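You operate a simulated robot arm through the tools that you are given. There is no shell and no other tool. Be economical: measure what you need, move in short steps, check, and stop when the job is done.

Carry out the task below with a simulated robot arm. There is one attempt and no reset: what you move stays moved.

TASK
Put the black sponge on top of the black diffuser. Then fetch the lipstick marked "coral" from the laundry worktop and stand it on top of the yellow travel pot.

It is judged by the outcome, as a careful person would: the job done as asked, and still so three seconds after it is handed in. It fails if anything else is knocked over, pushed out of place, dropped, spilled or broken.

THE ROBOT
A 7-joint arm with a two-finger parallel gripper, fixed in place. Base frame: the origin is at the foot of the arm, x ahead of it, y to its left, z up; the work surface is at about z = 0. Lengths are in mm, angles in degrees, forces in N, time in s.
With the tool pointing down near the work surface it reaches from about 240 to 620 mm from the base axis. Its first joint turns from -66.0 to 66.0 degrees. Payload 2.6 kg.
Tool frame: the origin (TCP) lies between the finger pads and is the grasp point; the fingertips stand 30 mm ahead of it; z points along the fingers, y is the line along which they close. The gripper opens to 94 mm. The fingers are 28 mm wide and 10 mm thick; the gripper's body (50 by 96 mm) begins 55 mm behind the TCP.
Orientation is told as [roll, pitch, yaw] about the base's x, y, z axes, in that order, counted from this pose: with the fingers straight down and closing along the base's y, the tool's x points along the base's -x, its y along +y and its z along -z.

THE INTERFACE
- The arm moves only by the tool send_rows. Its arguments are lists of equal length, an entry for each row: "xyz": the shift along the tool's x, y, z in mm, a list of three; "rotation": the turn, a rotation vector about the tool's x, y, z in degrees, a list of three. In form: {"xyz": [[dx, dy, dz], ...], "rotation": [[rx, ry, rz], ...]}. A call has 1 to 12 rows; each row is the pose to reach, as a shift and turn from the pose commanded when the call began, along the tool's axes at that moment. "claw" is the opening, from 0 (shut) to 1 (fully open), set as the call begins (left out, the last holds). A row lasts 0.2 s, in which the tool goes at most 50 mm and 8.6 degrees; a call with a longer step from one row to the next is refused whole, and so is a gripper value outside its range. A pose out of reach is approached as far as the arm can. The call stops where the force on the tool passes 40 N (or 10 N more than at its start, if that is more) or the arm is blocked; 0.2 s more then pass. The fingers move at their own pace (about 72 mm/s each) and stop on an object; they squeeze with about 38 N. The grip force told is the motor's: it shows also when the fingers shut on nothing. Time passes only in rows, and 0.2 s behind the last, so rows that repeat a pose let the fingers close. It gives the time, the measured TCP pose, the force on the tool (base axes), the opening and the grip force at its end, in the units of the frame above (readings bear some noise).
- Cameras (640 x 400 px; columns grow to the right, rows downward): "scene" is fixed at [21.3, 423.7, 561.7]; the picture's right is [-0.88, -0.48, 0.00], its down [-0.28, 0.52, -0.81] and it looks along [0.39, -0.71, -0.59] (base axes); focal length 338 px, centre (320, 200). "wrist" rides on the gripper at [-37, 0, -58] in the tool frame; the picture's right is [0.00, -1.00, 0.00], its down [0.97, 0.00, -0.24] and it looks along [0.24, 0.00, 0.97] (tool axes); focal length 218 px, centre (320, 200).
- grab_frame(camera): a new picture of that camera. No time passes.
- measure_at(camera, pixels): for up to 12 pixels [column, row] of the newest picture of that camera ("zoom" is the newest enlarged one), the place [x, y, z] in the base frame of the surface seen there, good to about 3 mm. No time passes.
- inspect(camera, box): a new picture of the part [left, top, right, bottom] of that camera's present view, enlarged. No time passes.
- close_job(): hands the job in; it is judged then, once.

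Work in short steps. Measure before you move; look again where a grasp or a placing could have gone wrong, and mend it. You have 80 turns and 34 pictures in all, the two below and enlarged ones among them. Open the gripper and draw the arm clear of the work before you hand the job in, unless the task says otherwise; then end with one line.

The tools are called after "Call:" as a command line: name --argument value ..., lists and objects as JSON in quotes. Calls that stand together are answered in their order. send_rows: Moves the arm, as the interface text tells. Its arguments: {"type":"object","properties":{"xyz":{"type":"array","items":{"type":"array","items":{"type":"number"}}},"rotation":{"type":"array","items":{"type":"array","items":{"type":"number"}}},"claw":{"type":"number"}},"required":["xyz","rotation"]} The other tools are called the same way: grab_frame (camera) takes a picture; measure_at (camera, pixels) gives the place of the surface under pixels of a picture; inspect (camera, box) takes an enlarged picture of a part of a camera's view; close_job () hands the job in.

At the start:

```text
t: 0.0
position: [359.4, -165.0, 237.2]
ee_rot: [0.0, 0.1, 0.1]
ft_force: [0.3, -0.8, 0.2]
width: 94.3
gripper_force: 0.1
```

scene: 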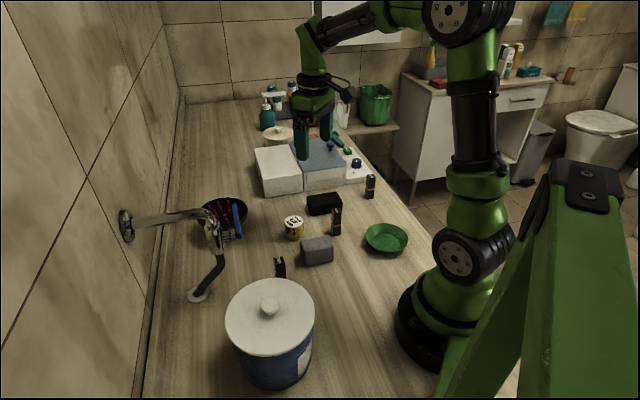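
wrist: 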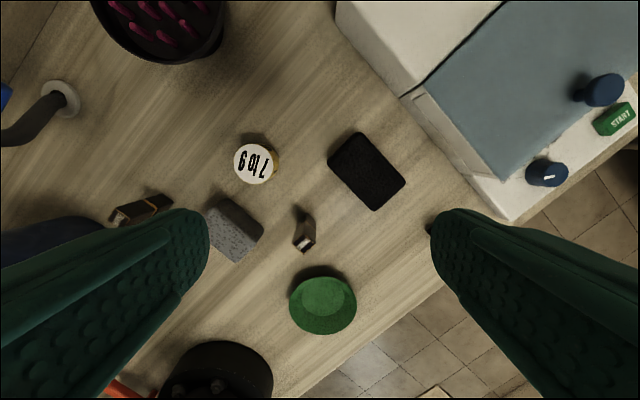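

The scene shows several small objects around (320,220). I enlarge that region to identify them.

Call:
inspect --camera "scene" --box '[190, 160, 430, 310]'

Call:
inspect --camera "wrist" --box '[90, 110, 430, 350]'

```text
2.67 times, centred on (310, 235) of scene
```

zoom: 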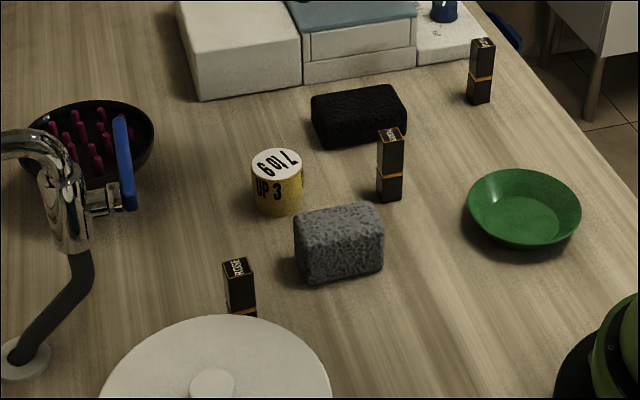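

```text
1.67 times, centred on (260, 230) of wrist
```

zoom: 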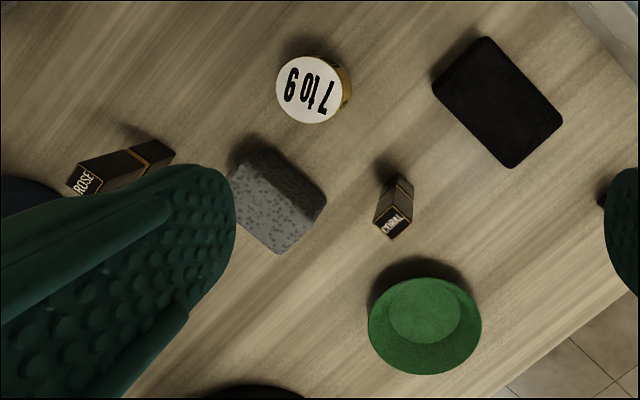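

The middle lipstick (scene zoom ~(390,165)) reads CORAL; the black sponge is at scene (324,204) and the black diffuser (bowl with pink prongs) at (225,217). Measuring these points.

Call:
grab_frame --camera "wrist"

Call:
inspect --camera "scene" --box '[180, 180, 280, 310]'

Call:
measure_at --camera "wrist" --pixels '[[358, 133], [405, 181], [375, 209], [329, 163], [367, 171], [303, 243], [312, 252], [294, 248], [252, 164], [235, 160], [272, 165], [300, 215]]'

Call:
measure_at --camera "scene" --pixels '[[307, 200], [340, 194], [334, 209], [343, 207], [293, 219], [336, 210], [371, 177], [203, 212], [245, 205], [222, 199], [236, 210], [240, 236]]'

```text
29 pictures are left
```

wrist: 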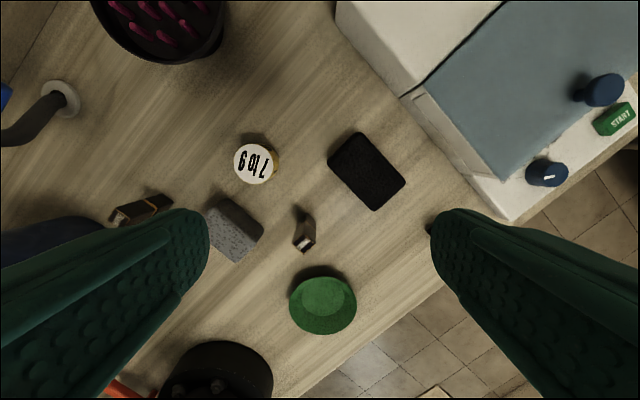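

```text
3.08 times, centred on (230, 245) of scene
```

zoom: 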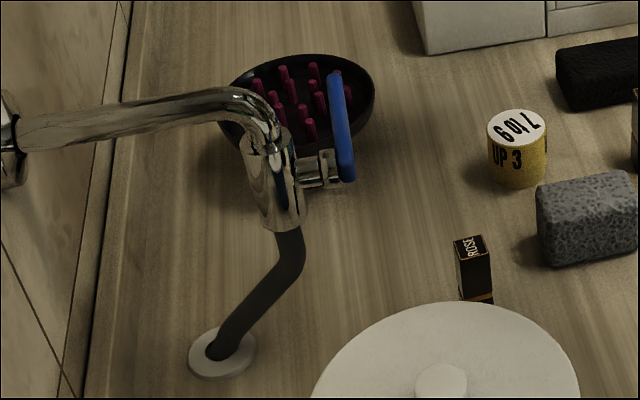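

```text
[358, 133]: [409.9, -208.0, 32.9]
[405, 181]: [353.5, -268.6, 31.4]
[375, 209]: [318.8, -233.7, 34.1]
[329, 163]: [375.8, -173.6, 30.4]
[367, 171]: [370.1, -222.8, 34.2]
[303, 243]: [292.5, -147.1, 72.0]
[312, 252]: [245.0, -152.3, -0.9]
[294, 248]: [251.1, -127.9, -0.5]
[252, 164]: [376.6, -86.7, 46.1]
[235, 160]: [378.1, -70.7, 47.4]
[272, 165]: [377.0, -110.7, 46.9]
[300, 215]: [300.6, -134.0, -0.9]
```

```text
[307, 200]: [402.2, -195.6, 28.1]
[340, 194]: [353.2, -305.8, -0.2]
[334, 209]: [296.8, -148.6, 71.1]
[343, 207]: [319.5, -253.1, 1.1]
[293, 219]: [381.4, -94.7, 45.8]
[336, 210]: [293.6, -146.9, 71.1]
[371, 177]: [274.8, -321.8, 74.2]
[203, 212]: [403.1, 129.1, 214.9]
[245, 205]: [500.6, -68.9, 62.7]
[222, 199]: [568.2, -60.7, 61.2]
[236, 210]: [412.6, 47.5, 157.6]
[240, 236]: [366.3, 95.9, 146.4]
```

Coral lipstick stands at ≈(293,-147), top z 72; sponge centre ≈(364,-221), top z 33, lying at 45°. I go up and toward the diffuser to see it from above, keeping clear of the tap.

Call:
send_rows --xyz '[[0, 0, -40], [-30, 25, -70], [-60, 50, -80], [-90, 75, -80], [-110, 100, -80]]' --rotation '[[0, 0, 0], [0, 0, 0], [0, 0, 0], [0, 0, 0], [0, 0, 0]]' --claw 1

Call:
grab_frame --camera "wrist"

```text
t: 1.2
position: [469.7, -65.9, 316.6]
ee_rot: [0.1, 0.0, -0.1]
ft_force: [0.8, -0.4, -0.5]
width: 94.3
gripper_force: 0.0
```

```text
27 pictures are left
```

wrist: 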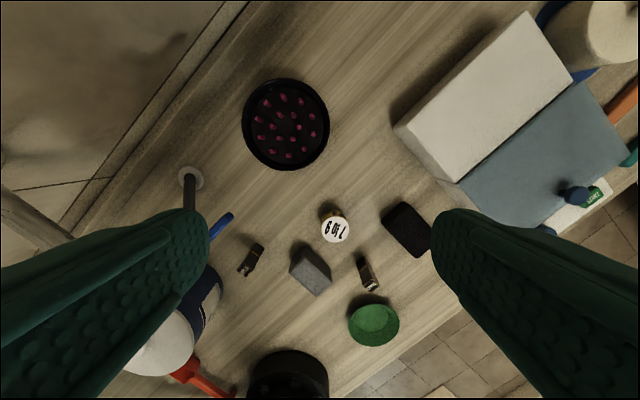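

The diffuser is at wrist (286,125), with clear surroundings; the tap is left around (190,200). Measuring the rim, prongs and tap.

Call:
measure_at --camera "wrist" --pixels '[[286, 80], [286, 168], [244, 122], [327, 122], [283, 98], [260, 119], [288, 156], [313, 133], [280, 114], [300, 102], [190, 178], [228, 216]]'

Call:
inspect --camera "wrist" --box '[220, 60, 350, 190]'

```text
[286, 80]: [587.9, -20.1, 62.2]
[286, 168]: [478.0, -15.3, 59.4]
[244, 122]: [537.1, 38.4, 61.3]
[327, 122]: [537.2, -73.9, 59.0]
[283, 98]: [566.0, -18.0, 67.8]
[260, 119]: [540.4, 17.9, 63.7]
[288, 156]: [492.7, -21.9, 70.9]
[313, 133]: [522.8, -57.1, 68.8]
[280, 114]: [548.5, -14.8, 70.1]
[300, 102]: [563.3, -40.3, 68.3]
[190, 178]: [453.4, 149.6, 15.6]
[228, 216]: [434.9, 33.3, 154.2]
```

```text
3.08 times, centred on (285, 125) of wrist
```

zoom: 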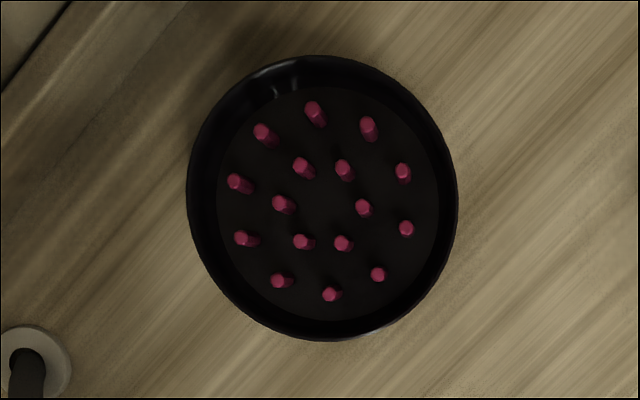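

Diffuser centre ≈(533,-18), prong tops at z≈70. Checking clearance of the white box/machine next to the sponge before descending.

Call:
measure_at --camera "wrist" --pixels '[[397, 126], [458, 180], [440, 178], [400, 140], [462, 188], [486, 215], [404, 203], [386, 212], [418, 255], [334, 228], [345, 226], [323, 227]]'

```text
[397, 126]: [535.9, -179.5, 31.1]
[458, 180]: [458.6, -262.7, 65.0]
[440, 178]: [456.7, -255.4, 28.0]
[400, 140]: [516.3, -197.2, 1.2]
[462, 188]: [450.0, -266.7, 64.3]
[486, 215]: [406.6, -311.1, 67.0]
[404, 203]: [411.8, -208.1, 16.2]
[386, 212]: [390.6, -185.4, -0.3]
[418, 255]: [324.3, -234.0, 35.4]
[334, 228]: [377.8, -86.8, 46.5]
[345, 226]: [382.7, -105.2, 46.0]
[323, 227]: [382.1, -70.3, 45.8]
```

The sponge is clear of its neighbours by enough. I move above it (z 150) and turn 46.8° so the fingers close across its 48 mm side.

Call:
send_rows --xyz '[[13, -19, 21], [26, -39, 42], [39, -58, 63], [53, -78, 84], [66, -97, 105], [79, -116, 126], [92, -136, 147], [105.2, -155.1, 166.6], [105.2, -155.1, 166.6]]' --rotation '[[0, 0, -6], [0, 0, -12], [0, 0, -18], [0, 0, -24], [0, 0, -30], [0, 0, -36], [0, 0, -42], [0, 0, -46.8], [0, 0, -46.8]]' --claw 0.85

Call:
grab_frame --camera "wrist"

```text
t: 3.2
position: [363.5, -221.4, 148.8]
ee_rot: [0.0, 0.0, 46.9]
ft_force: [0.1, 0.5, 0.4]
width: 79.8
gripper_force: 0.0
```

```text
25 pictures are left
```

wrist: 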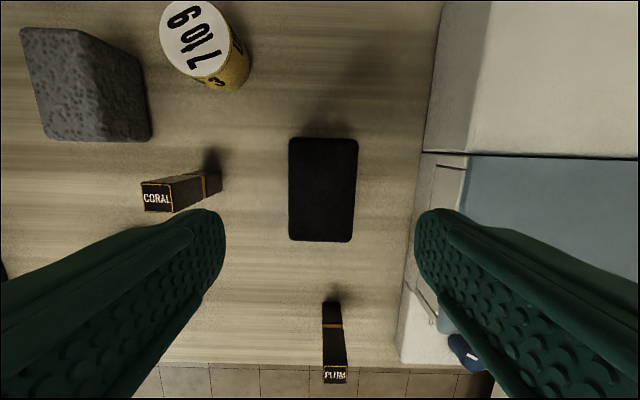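

Aligned; CORAL is readable at (157,198). Measuring the sponge's edges precisely.

Call:
measure_at --camera "wrist" --pixels '[[293, 142], [354, 143], [292, 236], [350, 238], [322, 190], [160, 198], [145, 198], [172, 195], [410, 190], [418, 160]]'

```text
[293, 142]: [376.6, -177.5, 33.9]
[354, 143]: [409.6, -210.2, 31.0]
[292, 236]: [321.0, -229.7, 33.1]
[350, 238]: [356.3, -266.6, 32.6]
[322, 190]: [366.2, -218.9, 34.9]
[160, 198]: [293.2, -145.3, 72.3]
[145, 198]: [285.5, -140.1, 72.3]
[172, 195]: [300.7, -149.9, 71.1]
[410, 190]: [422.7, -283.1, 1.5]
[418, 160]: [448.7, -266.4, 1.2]
```

Centre is (366,-221). Descending to TCP z 36 (fingertips at ~6), then closing.

Call:
send_rows --xyz '[[-1.9, -1.5, 30], [-1.9, -1.5, 60], [-1.9, -1.5, 90], [-1.9, -1.5, 112.5], [-1.9, -1.5, 112.5]]' --rotation '[[0, 0, 0], [0, 0, 0], [0, 0, 0], [0, 0, 0], [0, 0, 0]]'

Call:
send_rows --xyz '[[0, 0, 0], [0, 0, 0], [0, 0, 0], [0, 0, 0]]' --rotation '[[0, 0, 0], [0, 0, 0], [0, 0, 0], [0, 0, 0]]' --claw 0

```text
t: 4.4
position: [365.8, -218.8, 36.0]
ee_rot: [0.0, 0.0, 46.8]
ft_force: [0.4, 0.3, -0.1]
width: 80.0
gripper_force: 0.1
```

```text
t: 5.4
position: [365.4, -218.9, 37.6]
ee_rot: [0.0, -0.1, 46.8]
ft_force: [0.9, 0.4, 0.2]
width: 56.7
gripper_force: 38.3
```

Gripped (38 N). Lifting straight up to z≈150.

Call:
send_rows --xyz '[[0, 0, -25], [0, 0, -60], [0, 0, -100], [0, 0, -140], [0, 0, -140]]' --rotation '[[0, 0, 0], [0, 0, 0], [0, 0, 0], [0, 0, 0], [0, 0, 0]]'

Call:
send_rows --xyz '[[-32.6, 1.9, 0], [-65.2, 3.9, 0], [-97.8, 5.8, 0], [-130.4, 7.7, 0], [-163, 9.6, 0], [-195.6, 11.6, 0], [-228.2, 13.5, 0], [-260.8, 15.4, 0], [-260.8, 15.4, 0]]' --rotation '[[0, 0, 6], [0, 0, 12], [0, 0, 18], [0, 0, 24], [0, 0, 30], [0, 0, 36], [0, 0, 42], [0, 0, 46.8], [0, 0, 46.8]]'

Call:
grab_frame --camera "scene"

Call:
grab_frame --camera "wrist"

```text
t: 6.6
position: [364.3, -220.9, 177.4]
ee_rot: [0.0, 0.0, 46.8]
ft_force: [0.4, 0.3, 0.4]
width: 0.4
gripper_force: 32.7
```

```text
t: 8.6
position: [533.0, -20.1, 175.8]
ee_rot: [0.0, 0.0, -0.1]
ft_force: [0.0, 0.4, -0.8]
width: 0.0
gripper_force: 33.5
```

```text
24 pictures are left
```

scene: 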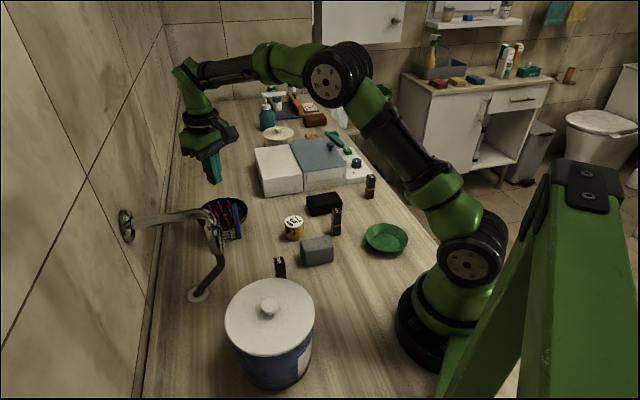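

```text
23 pictures are left
```

wrist: 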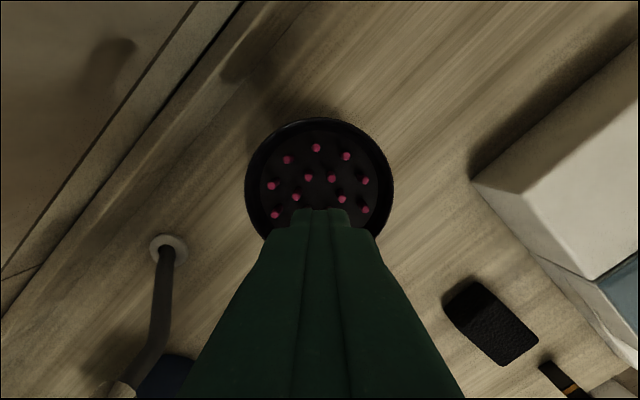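

The sponge slipped out on the lift (width 0). It still lies flat near its original place; I open, go back above it and look.

Call:
send_rows --xyz '[[21, -25, 0], [42, -50, 0], [63, -75, 0], [84, -100, 0], [105, -125, 0], [126, -150, 0], [147, -175, 0], [167, -201, 0], [167, -201, 0]]' --rotation '[[0, 0, -6], [0, 0, -12], [0, 0, -18], [0, 0, -24], [0, 0, -30], [0, 0, -36], [0, 0, -42], [0, 0, -46.8], [0, 0, -46.8]]' --claw 0.85

Call:
grab_frame --camera "wrist"

Call:
inspect --camera "scene" --box '[280, 170, 390, 250]'

```text
t: 10.6
position: [366.8, -220.3, 175.9]
ee_rot: [0.0, 0.0, 46.8]
ft_force: [-0.8, 0.2, 0.3]
width: 79.9
gripper_force: 0.0
```

```text
22 pictures are left
```

wrist: 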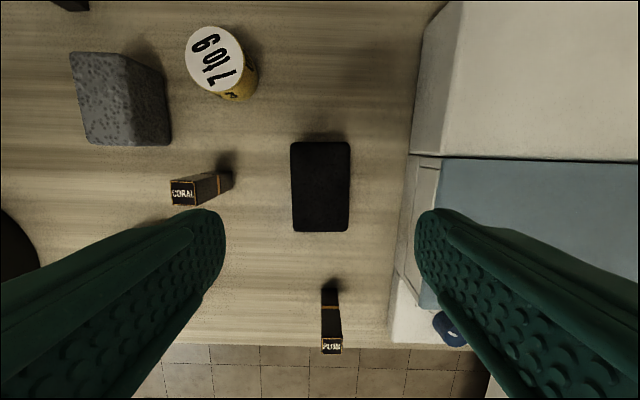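

```text
5.00 times, centred on (335, 210) of scene
```

zoom: 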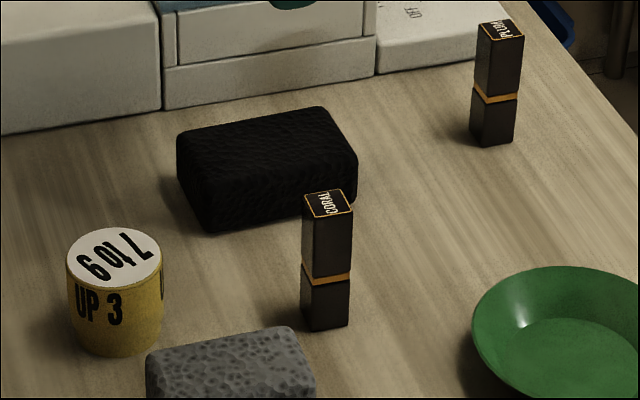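

Sponge is upright and essentially unmoved. Re-measuring, then I'll grip deeper, with more closing time and a slow lift.

Call:
measure_at --camera "wrist" --pixels '[[294, 145], [347, 146], [295, 228], [345, 228], [321, 186], [292, 186], [349, 186]]'

Call:
send_rows --xyz '[[0, 0, 40], [0, 0, 80], [0, 0, 115], [0, 0, 135], [0, 0, 142.5], [0, 0, 142.5]]' --rotation '[[0, 0, 0], [0, 0, 0], [0, 0, 0], [0, 0, 0], [0, 0, 0], [0, 0, 0]]'

Call:
send_rows --xyz '[[0, 0, 0], [0, 0, 0], [0, 0, 0], [0, 0, 0], [0, 0, 0], [0, 0, 0], [0, 0, 0]]' --rotation '[[0, 0, 0], [0, 0, 0], [0, 0, 0], [0, 0, 0], [0, 0, 0], [0, 0, 0], [0, 0, 0]]' --claw 0

Call:
send_rows --xyz '[[0, 0, -1], [0, 0, -2], [0, 0, -4], [0, 0, -6], [0, 0, -8]]' --rotation '[[0, 0, 0], [0, 0, 0], [0, 0, 0], [0, 0, 0], [0, 0, 0]]'

Call:
inspect --camera "scene" --box '[280, 150, 390, 250]'

```text
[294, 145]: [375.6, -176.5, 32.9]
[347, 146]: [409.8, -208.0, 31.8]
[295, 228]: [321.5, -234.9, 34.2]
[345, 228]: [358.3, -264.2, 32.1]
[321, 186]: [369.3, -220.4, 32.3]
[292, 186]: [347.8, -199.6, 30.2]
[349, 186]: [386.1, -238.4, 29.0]
```

```text
t: 12.0
position: [366.3, -219.2, 33.8]
ee_rot: [0.0, 0.0, 46.8]
ft_force: [-0.2, -1.3, 0.1]
width: 80.0
gripper_force: 0.1
```

```text
t: 13.6
position: [365.9, -221.0, 33.6]
ee_rot: [0.0, -0.1, 46.9]
ft_force: [1.0, 0.2, -0.8]
width: 58.6
gripper_force: 37.9
```

```text
t: 14.8
position: [366.8, -220.9, 42.9]
ee_rot: [0.0, 0.0, 46.8]
ft_force: [0.0, 0.2, -0.4]
width: 58.5
gripper_force: 37.9
```

```text
4.00 times, centred on (335, 200) of scene
```

zoom: 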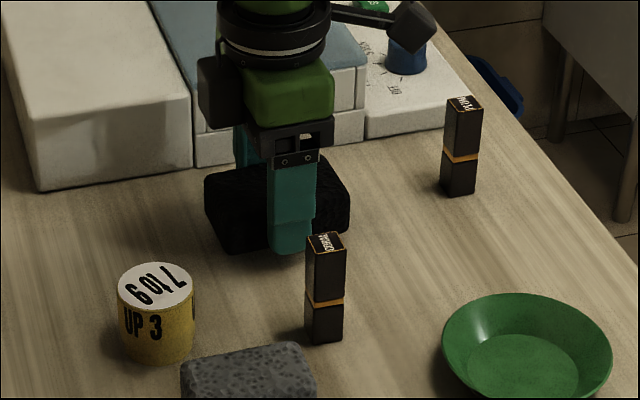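

Width still 58.5 after 8 mm of lift, so it seems held. Continuing slowly.

Call:
send_rows --xyz '[[0, 0, -3], [0, 0, -6], [0, 0, -9], [0, 0, -12], [0, 0, -15], [0, 0, -18], [0, 0, -21], [0, 0, -24]]' --rotation '[[0, 0, 0], [0, 0, 0], [0, 0, 0], [0, 0, 0], [0, 0, 0], [0, 0, 0], [0, 0, 0], [0, 0, 0]]'

Call:
inspect --camera "scene" --box '[280, 150, 390, 250]'

```text
t: 16.6
position: [366.2, -220.1, 67.2]
ee_rot: [-0.1, 0.0, 46.8]
ft_force: [-0.5, -0.4, -0.5]
width: 58.5
gripper_force: 38.3
```

```text
4.00 times, centred on (335, 200) of scene
```

zoom: 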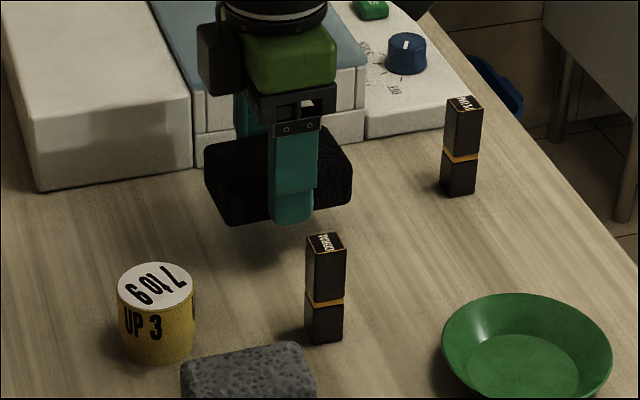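

It's lifted. Raising gently to z≈145, then moving slowly toward the diffuser.

Call:
send_rows --xyz '[[0, 0, -4], [0, 0, -10], [0, 0, -18], [0, 0, -26], [0, 0, -34], [0, 0, -42], [0, 0, -50], [0, 0, -58], [0, 0, -66], [0, 0, -73], [0, 0, -78], [0, 0, -80]]' --rotation '[[0, 0, 0], [0, 0, 0], [0, 0, 0], [0, 0, 0], [0, 0, 0], [0, 0, 0], [0, 0, 0], [0, 0, 0], [0, 0, 0], [0, 0, 0], [0, 0, 0], [0, 0, 0]]'

Call:
send_rows --xyz '[[-5, 0.3, 0], [-15, 0.9, 0], [-28, 1.7, 0], [-41, 2.4, 0], [-54, 3.2, 0], [-67, 4, 0], [-80, 4.7, 0], [-93, 5.5, 0], [-106, 6.3, 0], [-119, 7, 0], [-127, 7.5, 0], [-130.4, 7.7, 0]]' --rotation '[[0, 0, 1], [0, 0, 3], [0, 0, 5], [0, 0, 7], [0, 0, 9], [0, 0, 11], [0, 0, 14], [0, 0, 17], [0, 0, 19], [0, 0, 21], [0, 0, 22.5], [0, 0, 23.4]]'

```text
t: 19.2
position: [367.3, -220.7, 145.7]
ee_rot: [0.0, 0.0, 46.7]
ft_force: [0.4, 0.3, -0.4]
width: 58.5
gripper_force: 38.3
```

```text
t: 21.8
position: [451.3, -120.1, 145.5]
ee_rot: [0.0, 0.0, 23.5]
ft_force: [-0.4, -0.2, 0.3]
width: 58.5
gripper_force: 37.6
```

Still held. Second half of the traverse to (533,-18).

Call:
send_rows --xyz '[[-5, 2.6, 0], [-14, 7.3, 0], [-25, 13, 0], [-37, 19.2, 0], [-49, 25.5, 0], [-61, 31.7, 0], [-73, 38, 0], [-85, 44.2, 0], [-97, 50.4, 0], [-107, 55.6, 0], [-114, 59.3, 0], [-116.7, 60.7, 0]]' --rotation '[[0, 0, 1], [0, 0, 3], [0, 0, 5], [0, 0, 7], [0, 0, 9], [0, 0, 11], [0, 0, 14], [0, 0, 17], [0, 0, 19], [0, 0, 21], [0, 0, 22.5], [0, 0, 23.4]]'

Call:
grab_frame --camera "wrist"

Call:
grab_frame --camera "scene"

```text
t: 24.4
position: [532.4, -17.9, 147.8]
ee_rot: [0.0, 0.0, -0.2]
ft_force: [0.6, 0.7, -0.2]
width: 58.7
gripper_force: 37.9
```

```text
18 pictures are left
```

wrist: 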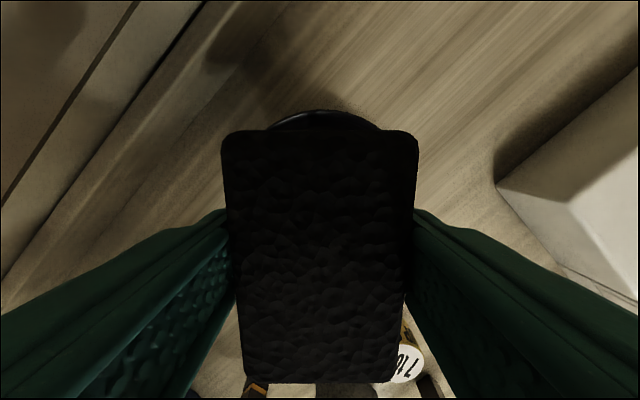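

```text
17 pictures are left
```

scene: 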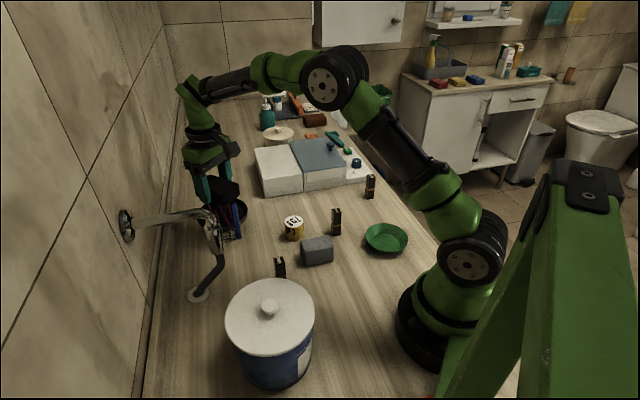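

Sponge is over the diffuser. Checking that it is level and how it sits in the fingers.

Call:
measure_at --camera "wrist" --pixels '[[235, 142], [408, 142], [250, 370], [390, 370], [320, 250], [320, 142], [320, 370]]'

```text
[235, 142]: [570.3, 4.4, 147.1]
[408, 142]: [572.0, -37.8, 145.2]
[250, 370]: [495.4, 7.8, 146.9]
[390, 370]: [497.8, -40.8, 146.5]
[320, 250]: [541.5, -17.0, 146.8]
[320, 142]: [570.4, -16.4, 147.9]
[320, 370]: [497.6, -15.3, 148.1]
```

Level, bottom ≈ z 114. Lowering ~42 mm gently.

Call:
send_rows --xyz '[[0, 0, 4], [0, 0, 10], [0, 0, 17], [0, 0, 24], [0, 0, 31], [0, 0, 36], [0, 0, 39], [0, 0, 41], [0, 0, 41]]' --rotation '[[0, 0, 0], [0, 0, 0], [0, 0, 0], [0, 0, 0], [0, 0, 0], [0, 0, 0], [0, 0, 0], [0, 0, 0], [0, 0, 0]]'

```text
t: 26.4
position: [533.9, -16.5, 106.8]
ee_rot: [0.0, 0.0, 0.0]
ft_force: [0.6, 0.0, 0.8]
width: 58.5
gripper_force: 37.9
```

Readings show no contact yet; stepping down 1 mm at a time.

Call:
send_rows --xyz '[[0, 0, 0.7], [0, 0, 1.4], [0, 0, 2], [0, 0, 2]]' --rotation '[[0, 0, 0], [0, 0, 0], [0, 0, 0], [0, 0, 0]]'

```text
t: 27.4
position: [533.2, -17.6, 103.4]
ee_rot: [-0.1, -0.1, 0.0]
ft_force: [0.3, 0.0, 0.5]
width: 58.8
gripper_force: 37.9
```

Call:
send_rows --xyz '[[0, 0, 0.5], [0, 0, 1], [0, 0, 1.5], [0, 0, 2], [0, 0, 2]]' --rotation '[[0, 0, 0], [0, 0, 0], [0, 0, 0], [0, 0, 0], [0, 0, 0]]'

Call:
inspect --camera "scene" --box '[170, 140, 280, 250]'

```text
t: 28.6
position: [533.4, -18.6, 100.9]
ee_rot: [0.0, 0.0, 0.0]
ft_force: [-0.2, 0.3, -0.1]
width: 58.8
gripper_force: 38.1
```

```text
3.64 times, centred on (225, 195) of scene
```

zoom: 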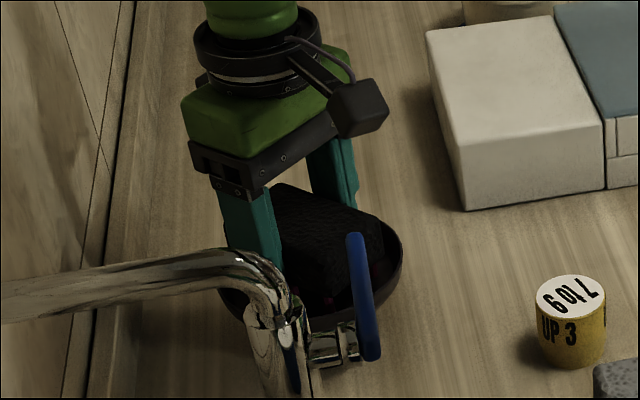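

No contact force yet; a little further.

Call:
send_rows --xyz '[[0, 0, 0.5], [0, 0, 1], [0, 0, 1.5], [0, 0, 1.5]]' --rotation '[[0, 0, 0], [0, 0, 0], [0, 0, 0], [0, 0, 0]]'

Call:
measure_at --camera "zoom" --pixels '[[330, 220], [300, 200], [325, 302], [300, 300], [378, 292]]'

```text
t: 29.6
position: [533.9, -19.4, 101.1]
ee_rot: [0.0, 0.0, -0.1]
ft_force: [0.2, 0.4, -0.3]
width: 58.8
gripper_force: 38.4
```

```text
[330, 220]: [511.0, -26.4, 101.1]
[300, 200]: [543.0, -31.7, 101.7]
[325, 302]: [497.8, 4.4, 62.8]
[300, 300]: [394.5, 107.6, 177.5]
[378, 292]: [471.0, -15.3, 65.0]
```

Call:
send_rows --xyz '[[0, 0, 0.5], [0, 0, 1], [0, 0, 1.5], [0, 0, 2], [0, 0, 2], [0, 0, 2]]' --rotation '[[0, 0, 0], [0, 0, 0], [0, 0, 0], [0, 0, 0], [0, 0, 0], [0, 0, 0]]'

Call:
inspect --camera "scene" --box '[205, 180, 255, 230]'

```text
t: 31.0
position: [533.1, -18.4, 98.1]
ee_rot: [0.0, -0.1, -0.1]
ft_force: [-0.4, -0.3, 0.3]
width: 58.9
gripper_force: 37.8
```

```text
8.00 times, centred on (230, 205) of scene
```

zoom: 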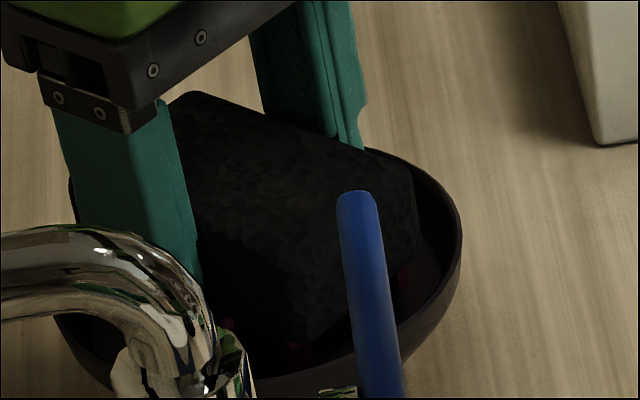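

Call:
grab_frame --camera "wrist"

Call:
measure_at --camera "wrist" --pixels '[[235, 142], [408, 142], [250, 370], [390, 370], [320, 250], [320, 142], [320, 370], [300, 200], [340, 300]]'

```text
14 pictures are left
```

wrist: 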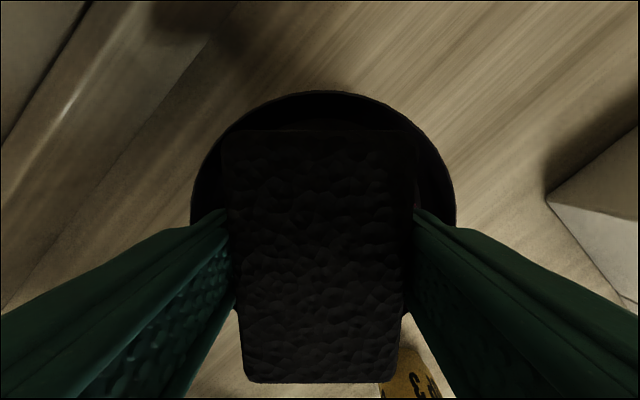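

```text
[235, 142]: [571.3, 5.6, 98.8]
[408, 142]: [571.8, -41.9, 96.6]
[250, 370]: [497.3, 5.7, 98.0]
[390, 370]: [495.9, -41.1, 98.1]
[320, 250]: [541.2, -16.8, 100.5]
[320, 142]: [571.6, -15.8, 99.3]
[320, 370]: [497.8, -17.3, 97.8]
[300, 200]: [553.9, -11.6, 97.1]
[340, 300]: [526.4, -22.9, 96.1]
```

Sponge hasn't shifted in the grip and still shows no contact; bottom ≈ z 65. Going down 2–3 mm more.

Call:
send_rows --xyz '[[0, 0, 0.5], [0, 0, 1], [0, 0, 1.5], [0, 0, 2], [0, 0, 2]]' --rotation '[[0, 0, 0], [0, 0, 0], [0, 0, 0], [0, 0, 0], [0, 0, 0]]'

```text
t: 32.2
position: [533.3, -18.3, 96.7]
ee_rot: [0.1, -0.1, -0.1]
ft_force: [-2.2, -1.6, 9.9]
width: 58.8
gripper_force: 38.5
```

Contact (≈10 N up). Releasing with a small opening, then rising straight up.

Call:
send_rows --xyz '[[0, 0, -0.5], [0, 0, -0.5], [0, 0, -0.5]]' --rotation '[[0, 0, 0], [0, 0, 0], [0, 0, 0]]' --claw 0.71

Call:
send_rows --xyz '[[0, 0, -4], [0, 0, -12], [0, 0, -25], [0, 0, -45], [0, 0, -75], [0, 0, -110], [0, 0, -150]]' --rotation '[[0, 0, 0], [0, 0, 0], [0, 0, 0], [0, 0, 0], [0, 0, 0], [0, 0, 0], [0, 0, 0]]'

Call:
grab_frame --camera "wrist"

Call:
measure_at --camera "wrist" --pixels '[[334, 228], [320, 200], [320, 160], [300, 180], [340, 180]]'

```text
t: 33.0
position: [533.5, -17.5, 96.1]
ee_rot: [0.0, 0.0, 0.0]
ft_force: [0.2, 0.0, -0.2]
width: 66.8
gripper_force: 0.1
```

```text
t: 34.6
position: [534.3, -18.0, 245.4]
ee_rot: [0.0, 0.0, -0.1]
ft_force: [-0.1, 0.4, -0.1]
width: 66.7
gripper_force: 0.1
```

```text
13 pictures are left
```

wrist: 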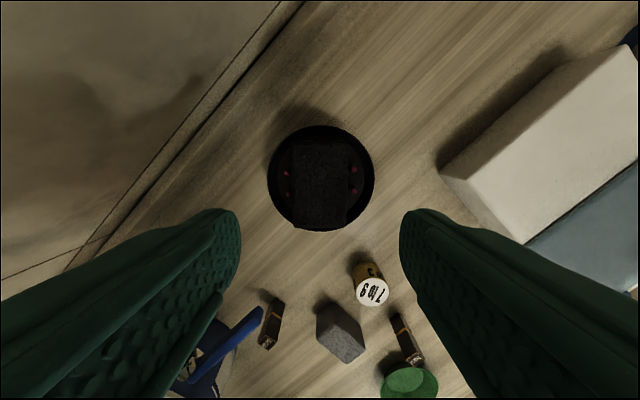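

```text
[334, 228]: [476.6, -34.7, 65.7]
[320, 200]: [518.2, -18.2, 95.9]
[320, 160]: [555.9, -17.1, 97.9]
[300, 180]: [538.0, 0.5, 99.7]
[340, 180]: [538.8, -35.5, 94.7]
```

The sponge rests level on the diffuser (top z ≈97). Now moving above the coral lipstick with yaw ≈47°, gripper half-open.

Call:
send_rows --xyz '[[27, -14, 0], [54, -28, 0], [81, -43, 0], [108, -57, 0], [135, -71, 10], [162, -86, 20], [190, -101, 35], [217, -115, 50], [240.5, -128, 66], [240.5, -128, 66]]' --rotation '[[0, 0, -6], [0, 0, -12], [0, 0, -18], [0, 0, -24], [0, 0, -30], [0, 0, -36], [0, 0, -42], [0, 0, -46.8], [0, 0, -46.8], [0, 0, -46.8]]' --claw 0.55

Call:
grab_frame --camera "wrist"

Call:
inspect --camera "wrist" --box '[280, 120, 400, 240]'

```text
t: 36.8
position: [292.4, -145.9, 180.7]
ee_rot: [0.0, 0.0, 47.0]
ft_force: [-0.2, 0.2, -0.7]
width: 51.6
gripper_force: 0.0
```

```text
12 pictures are left
```

wrist: 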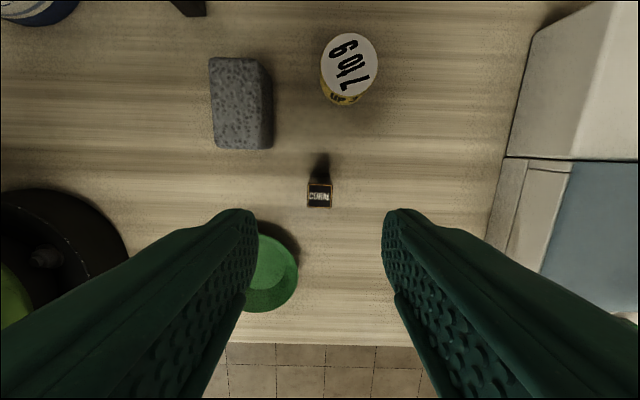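

```text
3.33 times, centred on (340, 180) of wrist
```

zoom: 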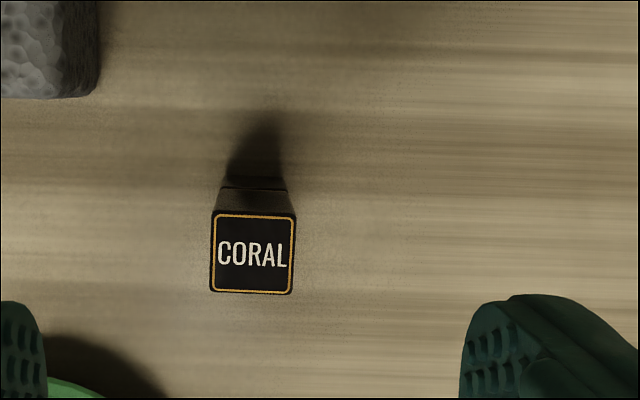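

Well aligned. Measuring lipstick centre and the nearest dish rim.

Call:
measure_at --camera "zoom" --pixels '[[253, 252], [218, 220], [288, 220], [218, 286], [286, 287]]'

Call:
measure_at --camera "wrist" --pixels '[[266, 238], [285, 248], [297, 270], [268, 110], [235, 105], [348, 64], [325, 62], [375, 66], [350, 36], [348, 92]]'

```text
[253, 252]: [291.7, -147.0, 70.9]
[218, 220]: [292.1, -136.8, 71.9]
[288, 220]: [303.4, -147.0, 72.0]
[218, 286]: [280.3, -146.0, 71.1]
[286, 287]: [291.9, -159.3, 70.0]
```

```text
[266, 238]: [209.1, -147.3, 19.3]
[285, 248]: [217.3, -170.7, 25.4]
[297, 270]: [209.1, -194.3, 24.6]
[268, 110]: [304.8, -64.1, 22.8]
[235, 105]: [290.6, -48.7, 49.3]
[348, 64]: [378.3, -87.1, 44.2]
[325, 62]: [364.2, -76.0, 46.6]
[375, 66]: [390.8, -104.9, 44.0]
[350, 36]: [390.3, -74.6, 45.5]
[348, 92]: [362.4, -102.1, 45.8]
```

Lipstick centre (292,-147); dish is clear of the fingers. Descending to TCP z 50 and closing.

Call:
send_rows --xyz '[[1.3, -0.7, 35], [1.3, -0.7, 70], [1.3, -0.7, 95], [1.3, -0.7, 115], [1.3, -0.7, 130], [1.3, -0.7, 130]]' --rotation '[[0, 0, 0], [0, 0, 0], [0, 0, 0], [0, 0, 0], [0, 0, 0], [0, 0, 0]]'

Call:
send_rows --xyz '[[0, 0, 0], [0, 0, 0], [0, 0, 0], [0, 0, 0], [0, 0, 0]]' --rotation '[[0, 0, 0], [0, 0, 0], [0, 0, 0], [0, 0, 0], [0, 0, 0]]' --claw 0

Call:
send_rows --xyz '[[0, 0, -1], [0, 0, -3], [0, 0, -6], [0, 0, -10], [0, 0, -15], [0, 0, -21], [0, 0, -28], [0, 0, -36], [0, 0, -44], [0, 0, -52], [0, 0, -60]]' --rotation '[[0, 0, 0], [0, 0, 0], [0, 0, 0], [0, 0, 0], [0, 0, 0], [0, 0, 0], [0, 0, 0], [0, 0, 0], [0, 0, 0], [0, 0, 0], [0, 0, 0]]'

Call:
inspect --camera "scene" --box '[260, 130, 400, 270]'

```text
t: 38.2
position: [291.8, -146.5, 48.9]
ee_rot: [0.0, 0.0, 46.8]
ft_force: [0.3, 0.0, -0.6]
width: 51.7
gripper_force: 0.1
```

```text
t: 39.4
position: [291.0, -146.7, 49.9]
ee_rot: [0.0, 0.0, 46.8]
ft_force: [-0.2, 0.4, 0.5]
width: 22.6
gripper_force: 38.1
```

```text
t: 41.8
position: [291.6, -146.8, 109.7]
ee_rot: [0.0, 0.0, 46.8]
ft_force: [0.2, -0.4, -0.1]
width: 22.4
gripper_force: 37.4
```

```text
2.86 times, centred on (330, 200) of scene
```

zoom: 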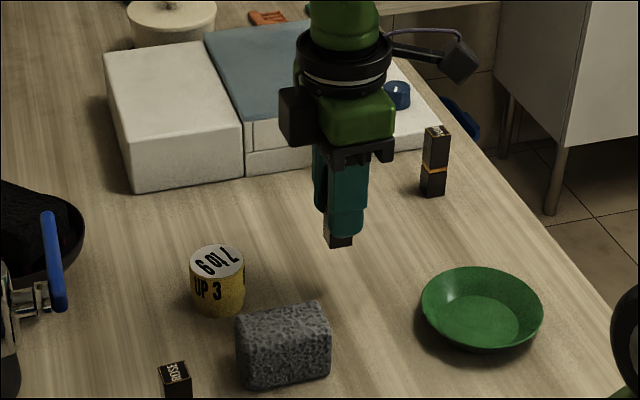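

Held (22.5 mm). Moving above the yellow pot (377.5,-89.5) with the bottom at about z 75.

Call:
send_rows --xyz '[[0, 0, -8], [-4, -0.9, -15], [-13, -3, -15], [-24, -5.5, -15], [-36, -8.3, -15], [-48, -11, -15], [-60, -13.8, -15], [-72, -16.6, -15], [-83, -19.1, -15], [-92, -21.2, -15], [-98, -22.5, -15], [-100.4, -23.1, -15]]' --rotation '[[0, 0, 0], [0, 0, 0], [0, 0, 0], [0, 0, 0], [0, 0, 0], [0, 0, 0], [0, 0, 0], [0, 0, 0], [0, 0, 0], [0, 0, 0], [0, 0, 0], [0, 0, 0]]'

Call:
grab_frame --camera "wrist"

Call:
inspect --camera "scene" --box '[250, 160, 340, 250]'

```text
t: 44.4
position: [378.1, -91.3, 126.7]
ee_rot: [0.0, 0.0, 46.9]
ft_force: [0.8, 0.0, -0.7]
width: 22.8
gripper_force: 38.0
```

```text
9 pictures are left
```

wrist: 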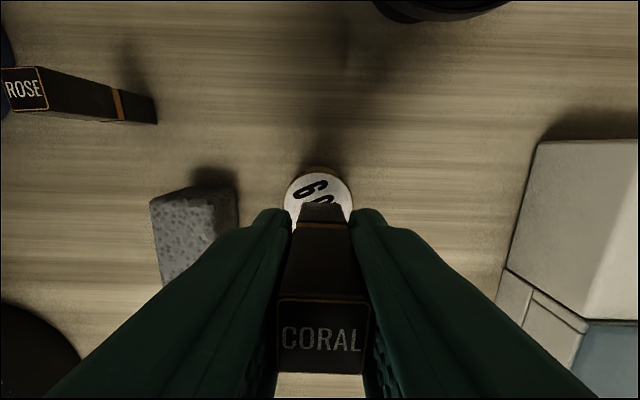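

```text
4.44 times, centred on (295, 205) of scene
```

zoom: 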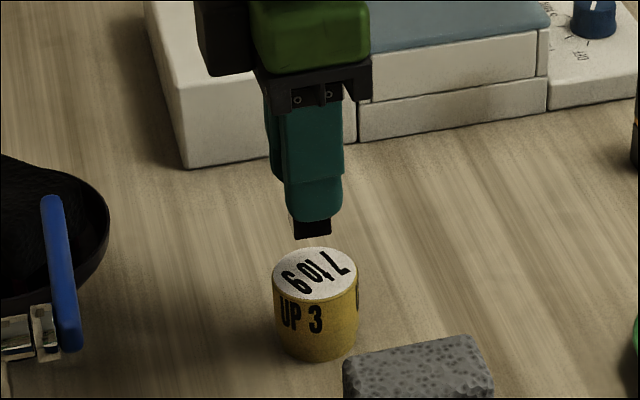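

Centred laterally over the pot; verifying the pot-top edges against the TCP.

Call:
measure_at --camera "wrist" --pixels '[[287, 203], [351, 203], [319, 174], [320, 210], [319, 336], [285, 305], [360, 305]]'

Call:
measure_at --camera "zoom" --pixels '[[277, 275], [354, 272], [315, 250], [317, 294], [316, 272]]'

```text
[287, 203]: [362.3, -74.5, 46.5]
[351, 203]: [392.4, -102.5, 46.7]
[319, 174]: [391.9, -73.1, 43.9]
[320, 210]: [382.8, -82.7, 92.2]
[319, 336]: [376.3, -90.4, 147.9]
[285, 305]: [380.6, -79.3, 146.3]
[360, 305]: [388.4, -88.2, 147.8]
```

```text
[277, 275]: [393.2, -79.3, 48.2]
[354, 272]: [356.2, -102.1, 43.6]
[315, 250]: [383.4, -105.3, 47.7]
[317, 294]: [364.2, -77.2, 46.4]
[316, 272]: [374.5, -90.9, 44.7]
```

Lipstick centre (376,-90) matches the pot centre (377,-89). Lowering slowly to near contact.

Call:
send_rows --xyz '[[0, 0, 4], [0, 0, 10], [0, 0, 16], [0, 0, 21], [0, 0, 25], [0, 0, 27], [0, 0, 27.7], [0, 0, 28.4], [0, 0, 28.4]]' --rotation '[[0, 0, 0], [0, 0, 0], [0, 0, 0], [0, 0, 0], [0, 0, 0], [0, 0, 0], [0, 0, 0], [0, 0, 0], [0, 0, 0]]'

```text
t: 46.4
position: [378.3, -89.1, 97.1]
ee_rot: [0.0, 0.0, 46.8]
ft_force: [0.0, -0.4, -0.6]
width: 22.6
gripper_force: 37.8
```

Call:
send_rows --xyz '[[0, 0, 0.4], [0, 0, 0.8], [0, 0, 1.2], [0, 0, 1.2]]' --rotation '[[0, 0, 0], [0, 0, 0], [0, 0, 0], [0, 0, 0]]'

Call:
inspect --camera "scene" --box '[270, 190, 320, 240]'

```text
t: 47.4
position: [378.0, -88.8, 95.2]
ee_rot: [0.0, -0.1, 46.8]
ft_force: [0.3, 0.2, 0.0]
width: 22.7
gripper_force: 37.6
```

```text
8.00 times, centred on (295, 215) of scene
```

zoom: 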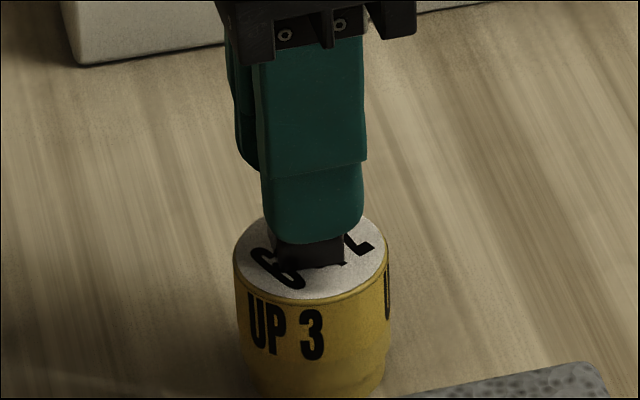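

Just about touching, with no force yet; tiny further steps.

Call:
send_rows --xyz '[[0, 0, 0.3], [0, 0, 0.6], [0, 0, 0.9], [0, 0, 0.9]]' --rotation '[[0, 0, 0], [0, 0, 0], [0, 0, 0], [0, 0, 0]]'

```text
t: 48.4
position: [379.0, -90.5, 95.2]
ee_rot: [-0.2, -0.1, 46.9]
ft_force: [-1.4, 0.6, 15.5]
width: 22.6
gripper_force: 37.5
```

Contact (15 N). Easing up 0.5 mm, then opening and, once released, rising straight up.

Call:
send_rows --xyz '[[0, 0, -0.5], [0, 0, -0.5]]' --rotation '[[0, 0, 0], [0, 0, 0]]'

Call:
send_rows --xyz '[[0, 0, 0], [0, 0, 0], [0, 0, 0]]' --rotation '[[0, 0, 0], [0, 0, 0], [0, 0, 0]]' --claw 0.5

Call:
send_rows --xyz '[[0, 0, -10], [0, 0, -30], [0, 0, -60], [0, 0, -95], [0, 0, -130], [0, 0, -160]]' --rotation '[[0, 0, 0], [0, 0, 0], [0, 0, 0], [0, 0, 0], [0, 0, 0], [0, 0, 0]]'

Call:
grab_frame --camera "scene"

```text
t: 49.0
position: [378.5, -90.5, 95.4]
ee_rot: [0.0, 0.0, 46.9]
ft_force: [1.3, 0.7, 6.8]
width: 22.5
gripper_force: 38.3
```

```text
t: 49.8
position: [377.1, -89.9, 96.0]
ee_rot: [0.0, -0.1, 46.8]
ft_force: [-0.7, 0.2, 0.4]
width: 46.7
gripper_force: 0.1
```

```text
t: 51.2
position: [378.9, -89.2, 255.4]
ee_rot: [0.0, 0.0, 46.8]
ft_force: [-0.7, -0.6, -0.4]
width: 46.8
gripper_force: 0.0
```

```text
6 pictures are left
```

scene: 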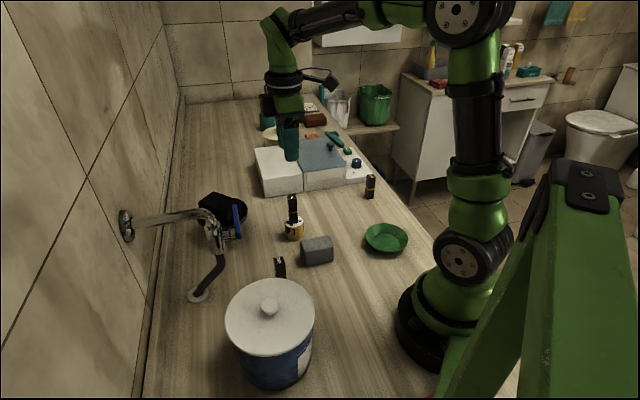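

The lipstick stands on the pot at (293,215) and the sponge sits on the diffuser at (222,208). I draw the arm aside and take a last close look.

Call:
send_rows --xyz '[[20, -20, -10], [45, -45, -15], [70, -70, -20], [70, -70, -20]]' --rotation '[[0, 0, 0], [0, 0, 0], [0, 0, 0], [0, 0, 0]]' --claw 1

Call:
inspect --camera "scene" --box '[190, 170, 320, 260]'

```text
t: 52.2
position: [381.1, -192.2, 276.6]
ee_rot: [0.0, -0.1, 46.8]
ft_force: [0.0, -0.5, -0.6]
width: 94.0
gripper_force: 0.0
```

```text
4.44 times, centred on (255, 215) of scene
```

zoom: 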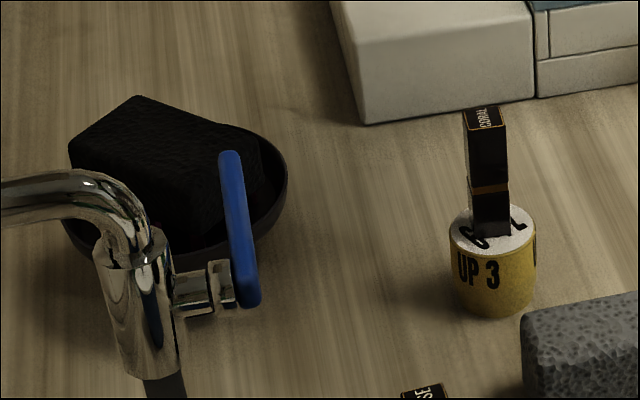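

Both placements are upright and stable, and nothing else has moved. Handing in.

Call:
close_job

```text
The job is handed in.
```

The black sponge is on the black diffuser and the "coral" lipstick stands upright on the yellow travel pot. The sponge slipped out of the gripper on the first lift and stayed where it was, and nothing else was moved or knocked over.
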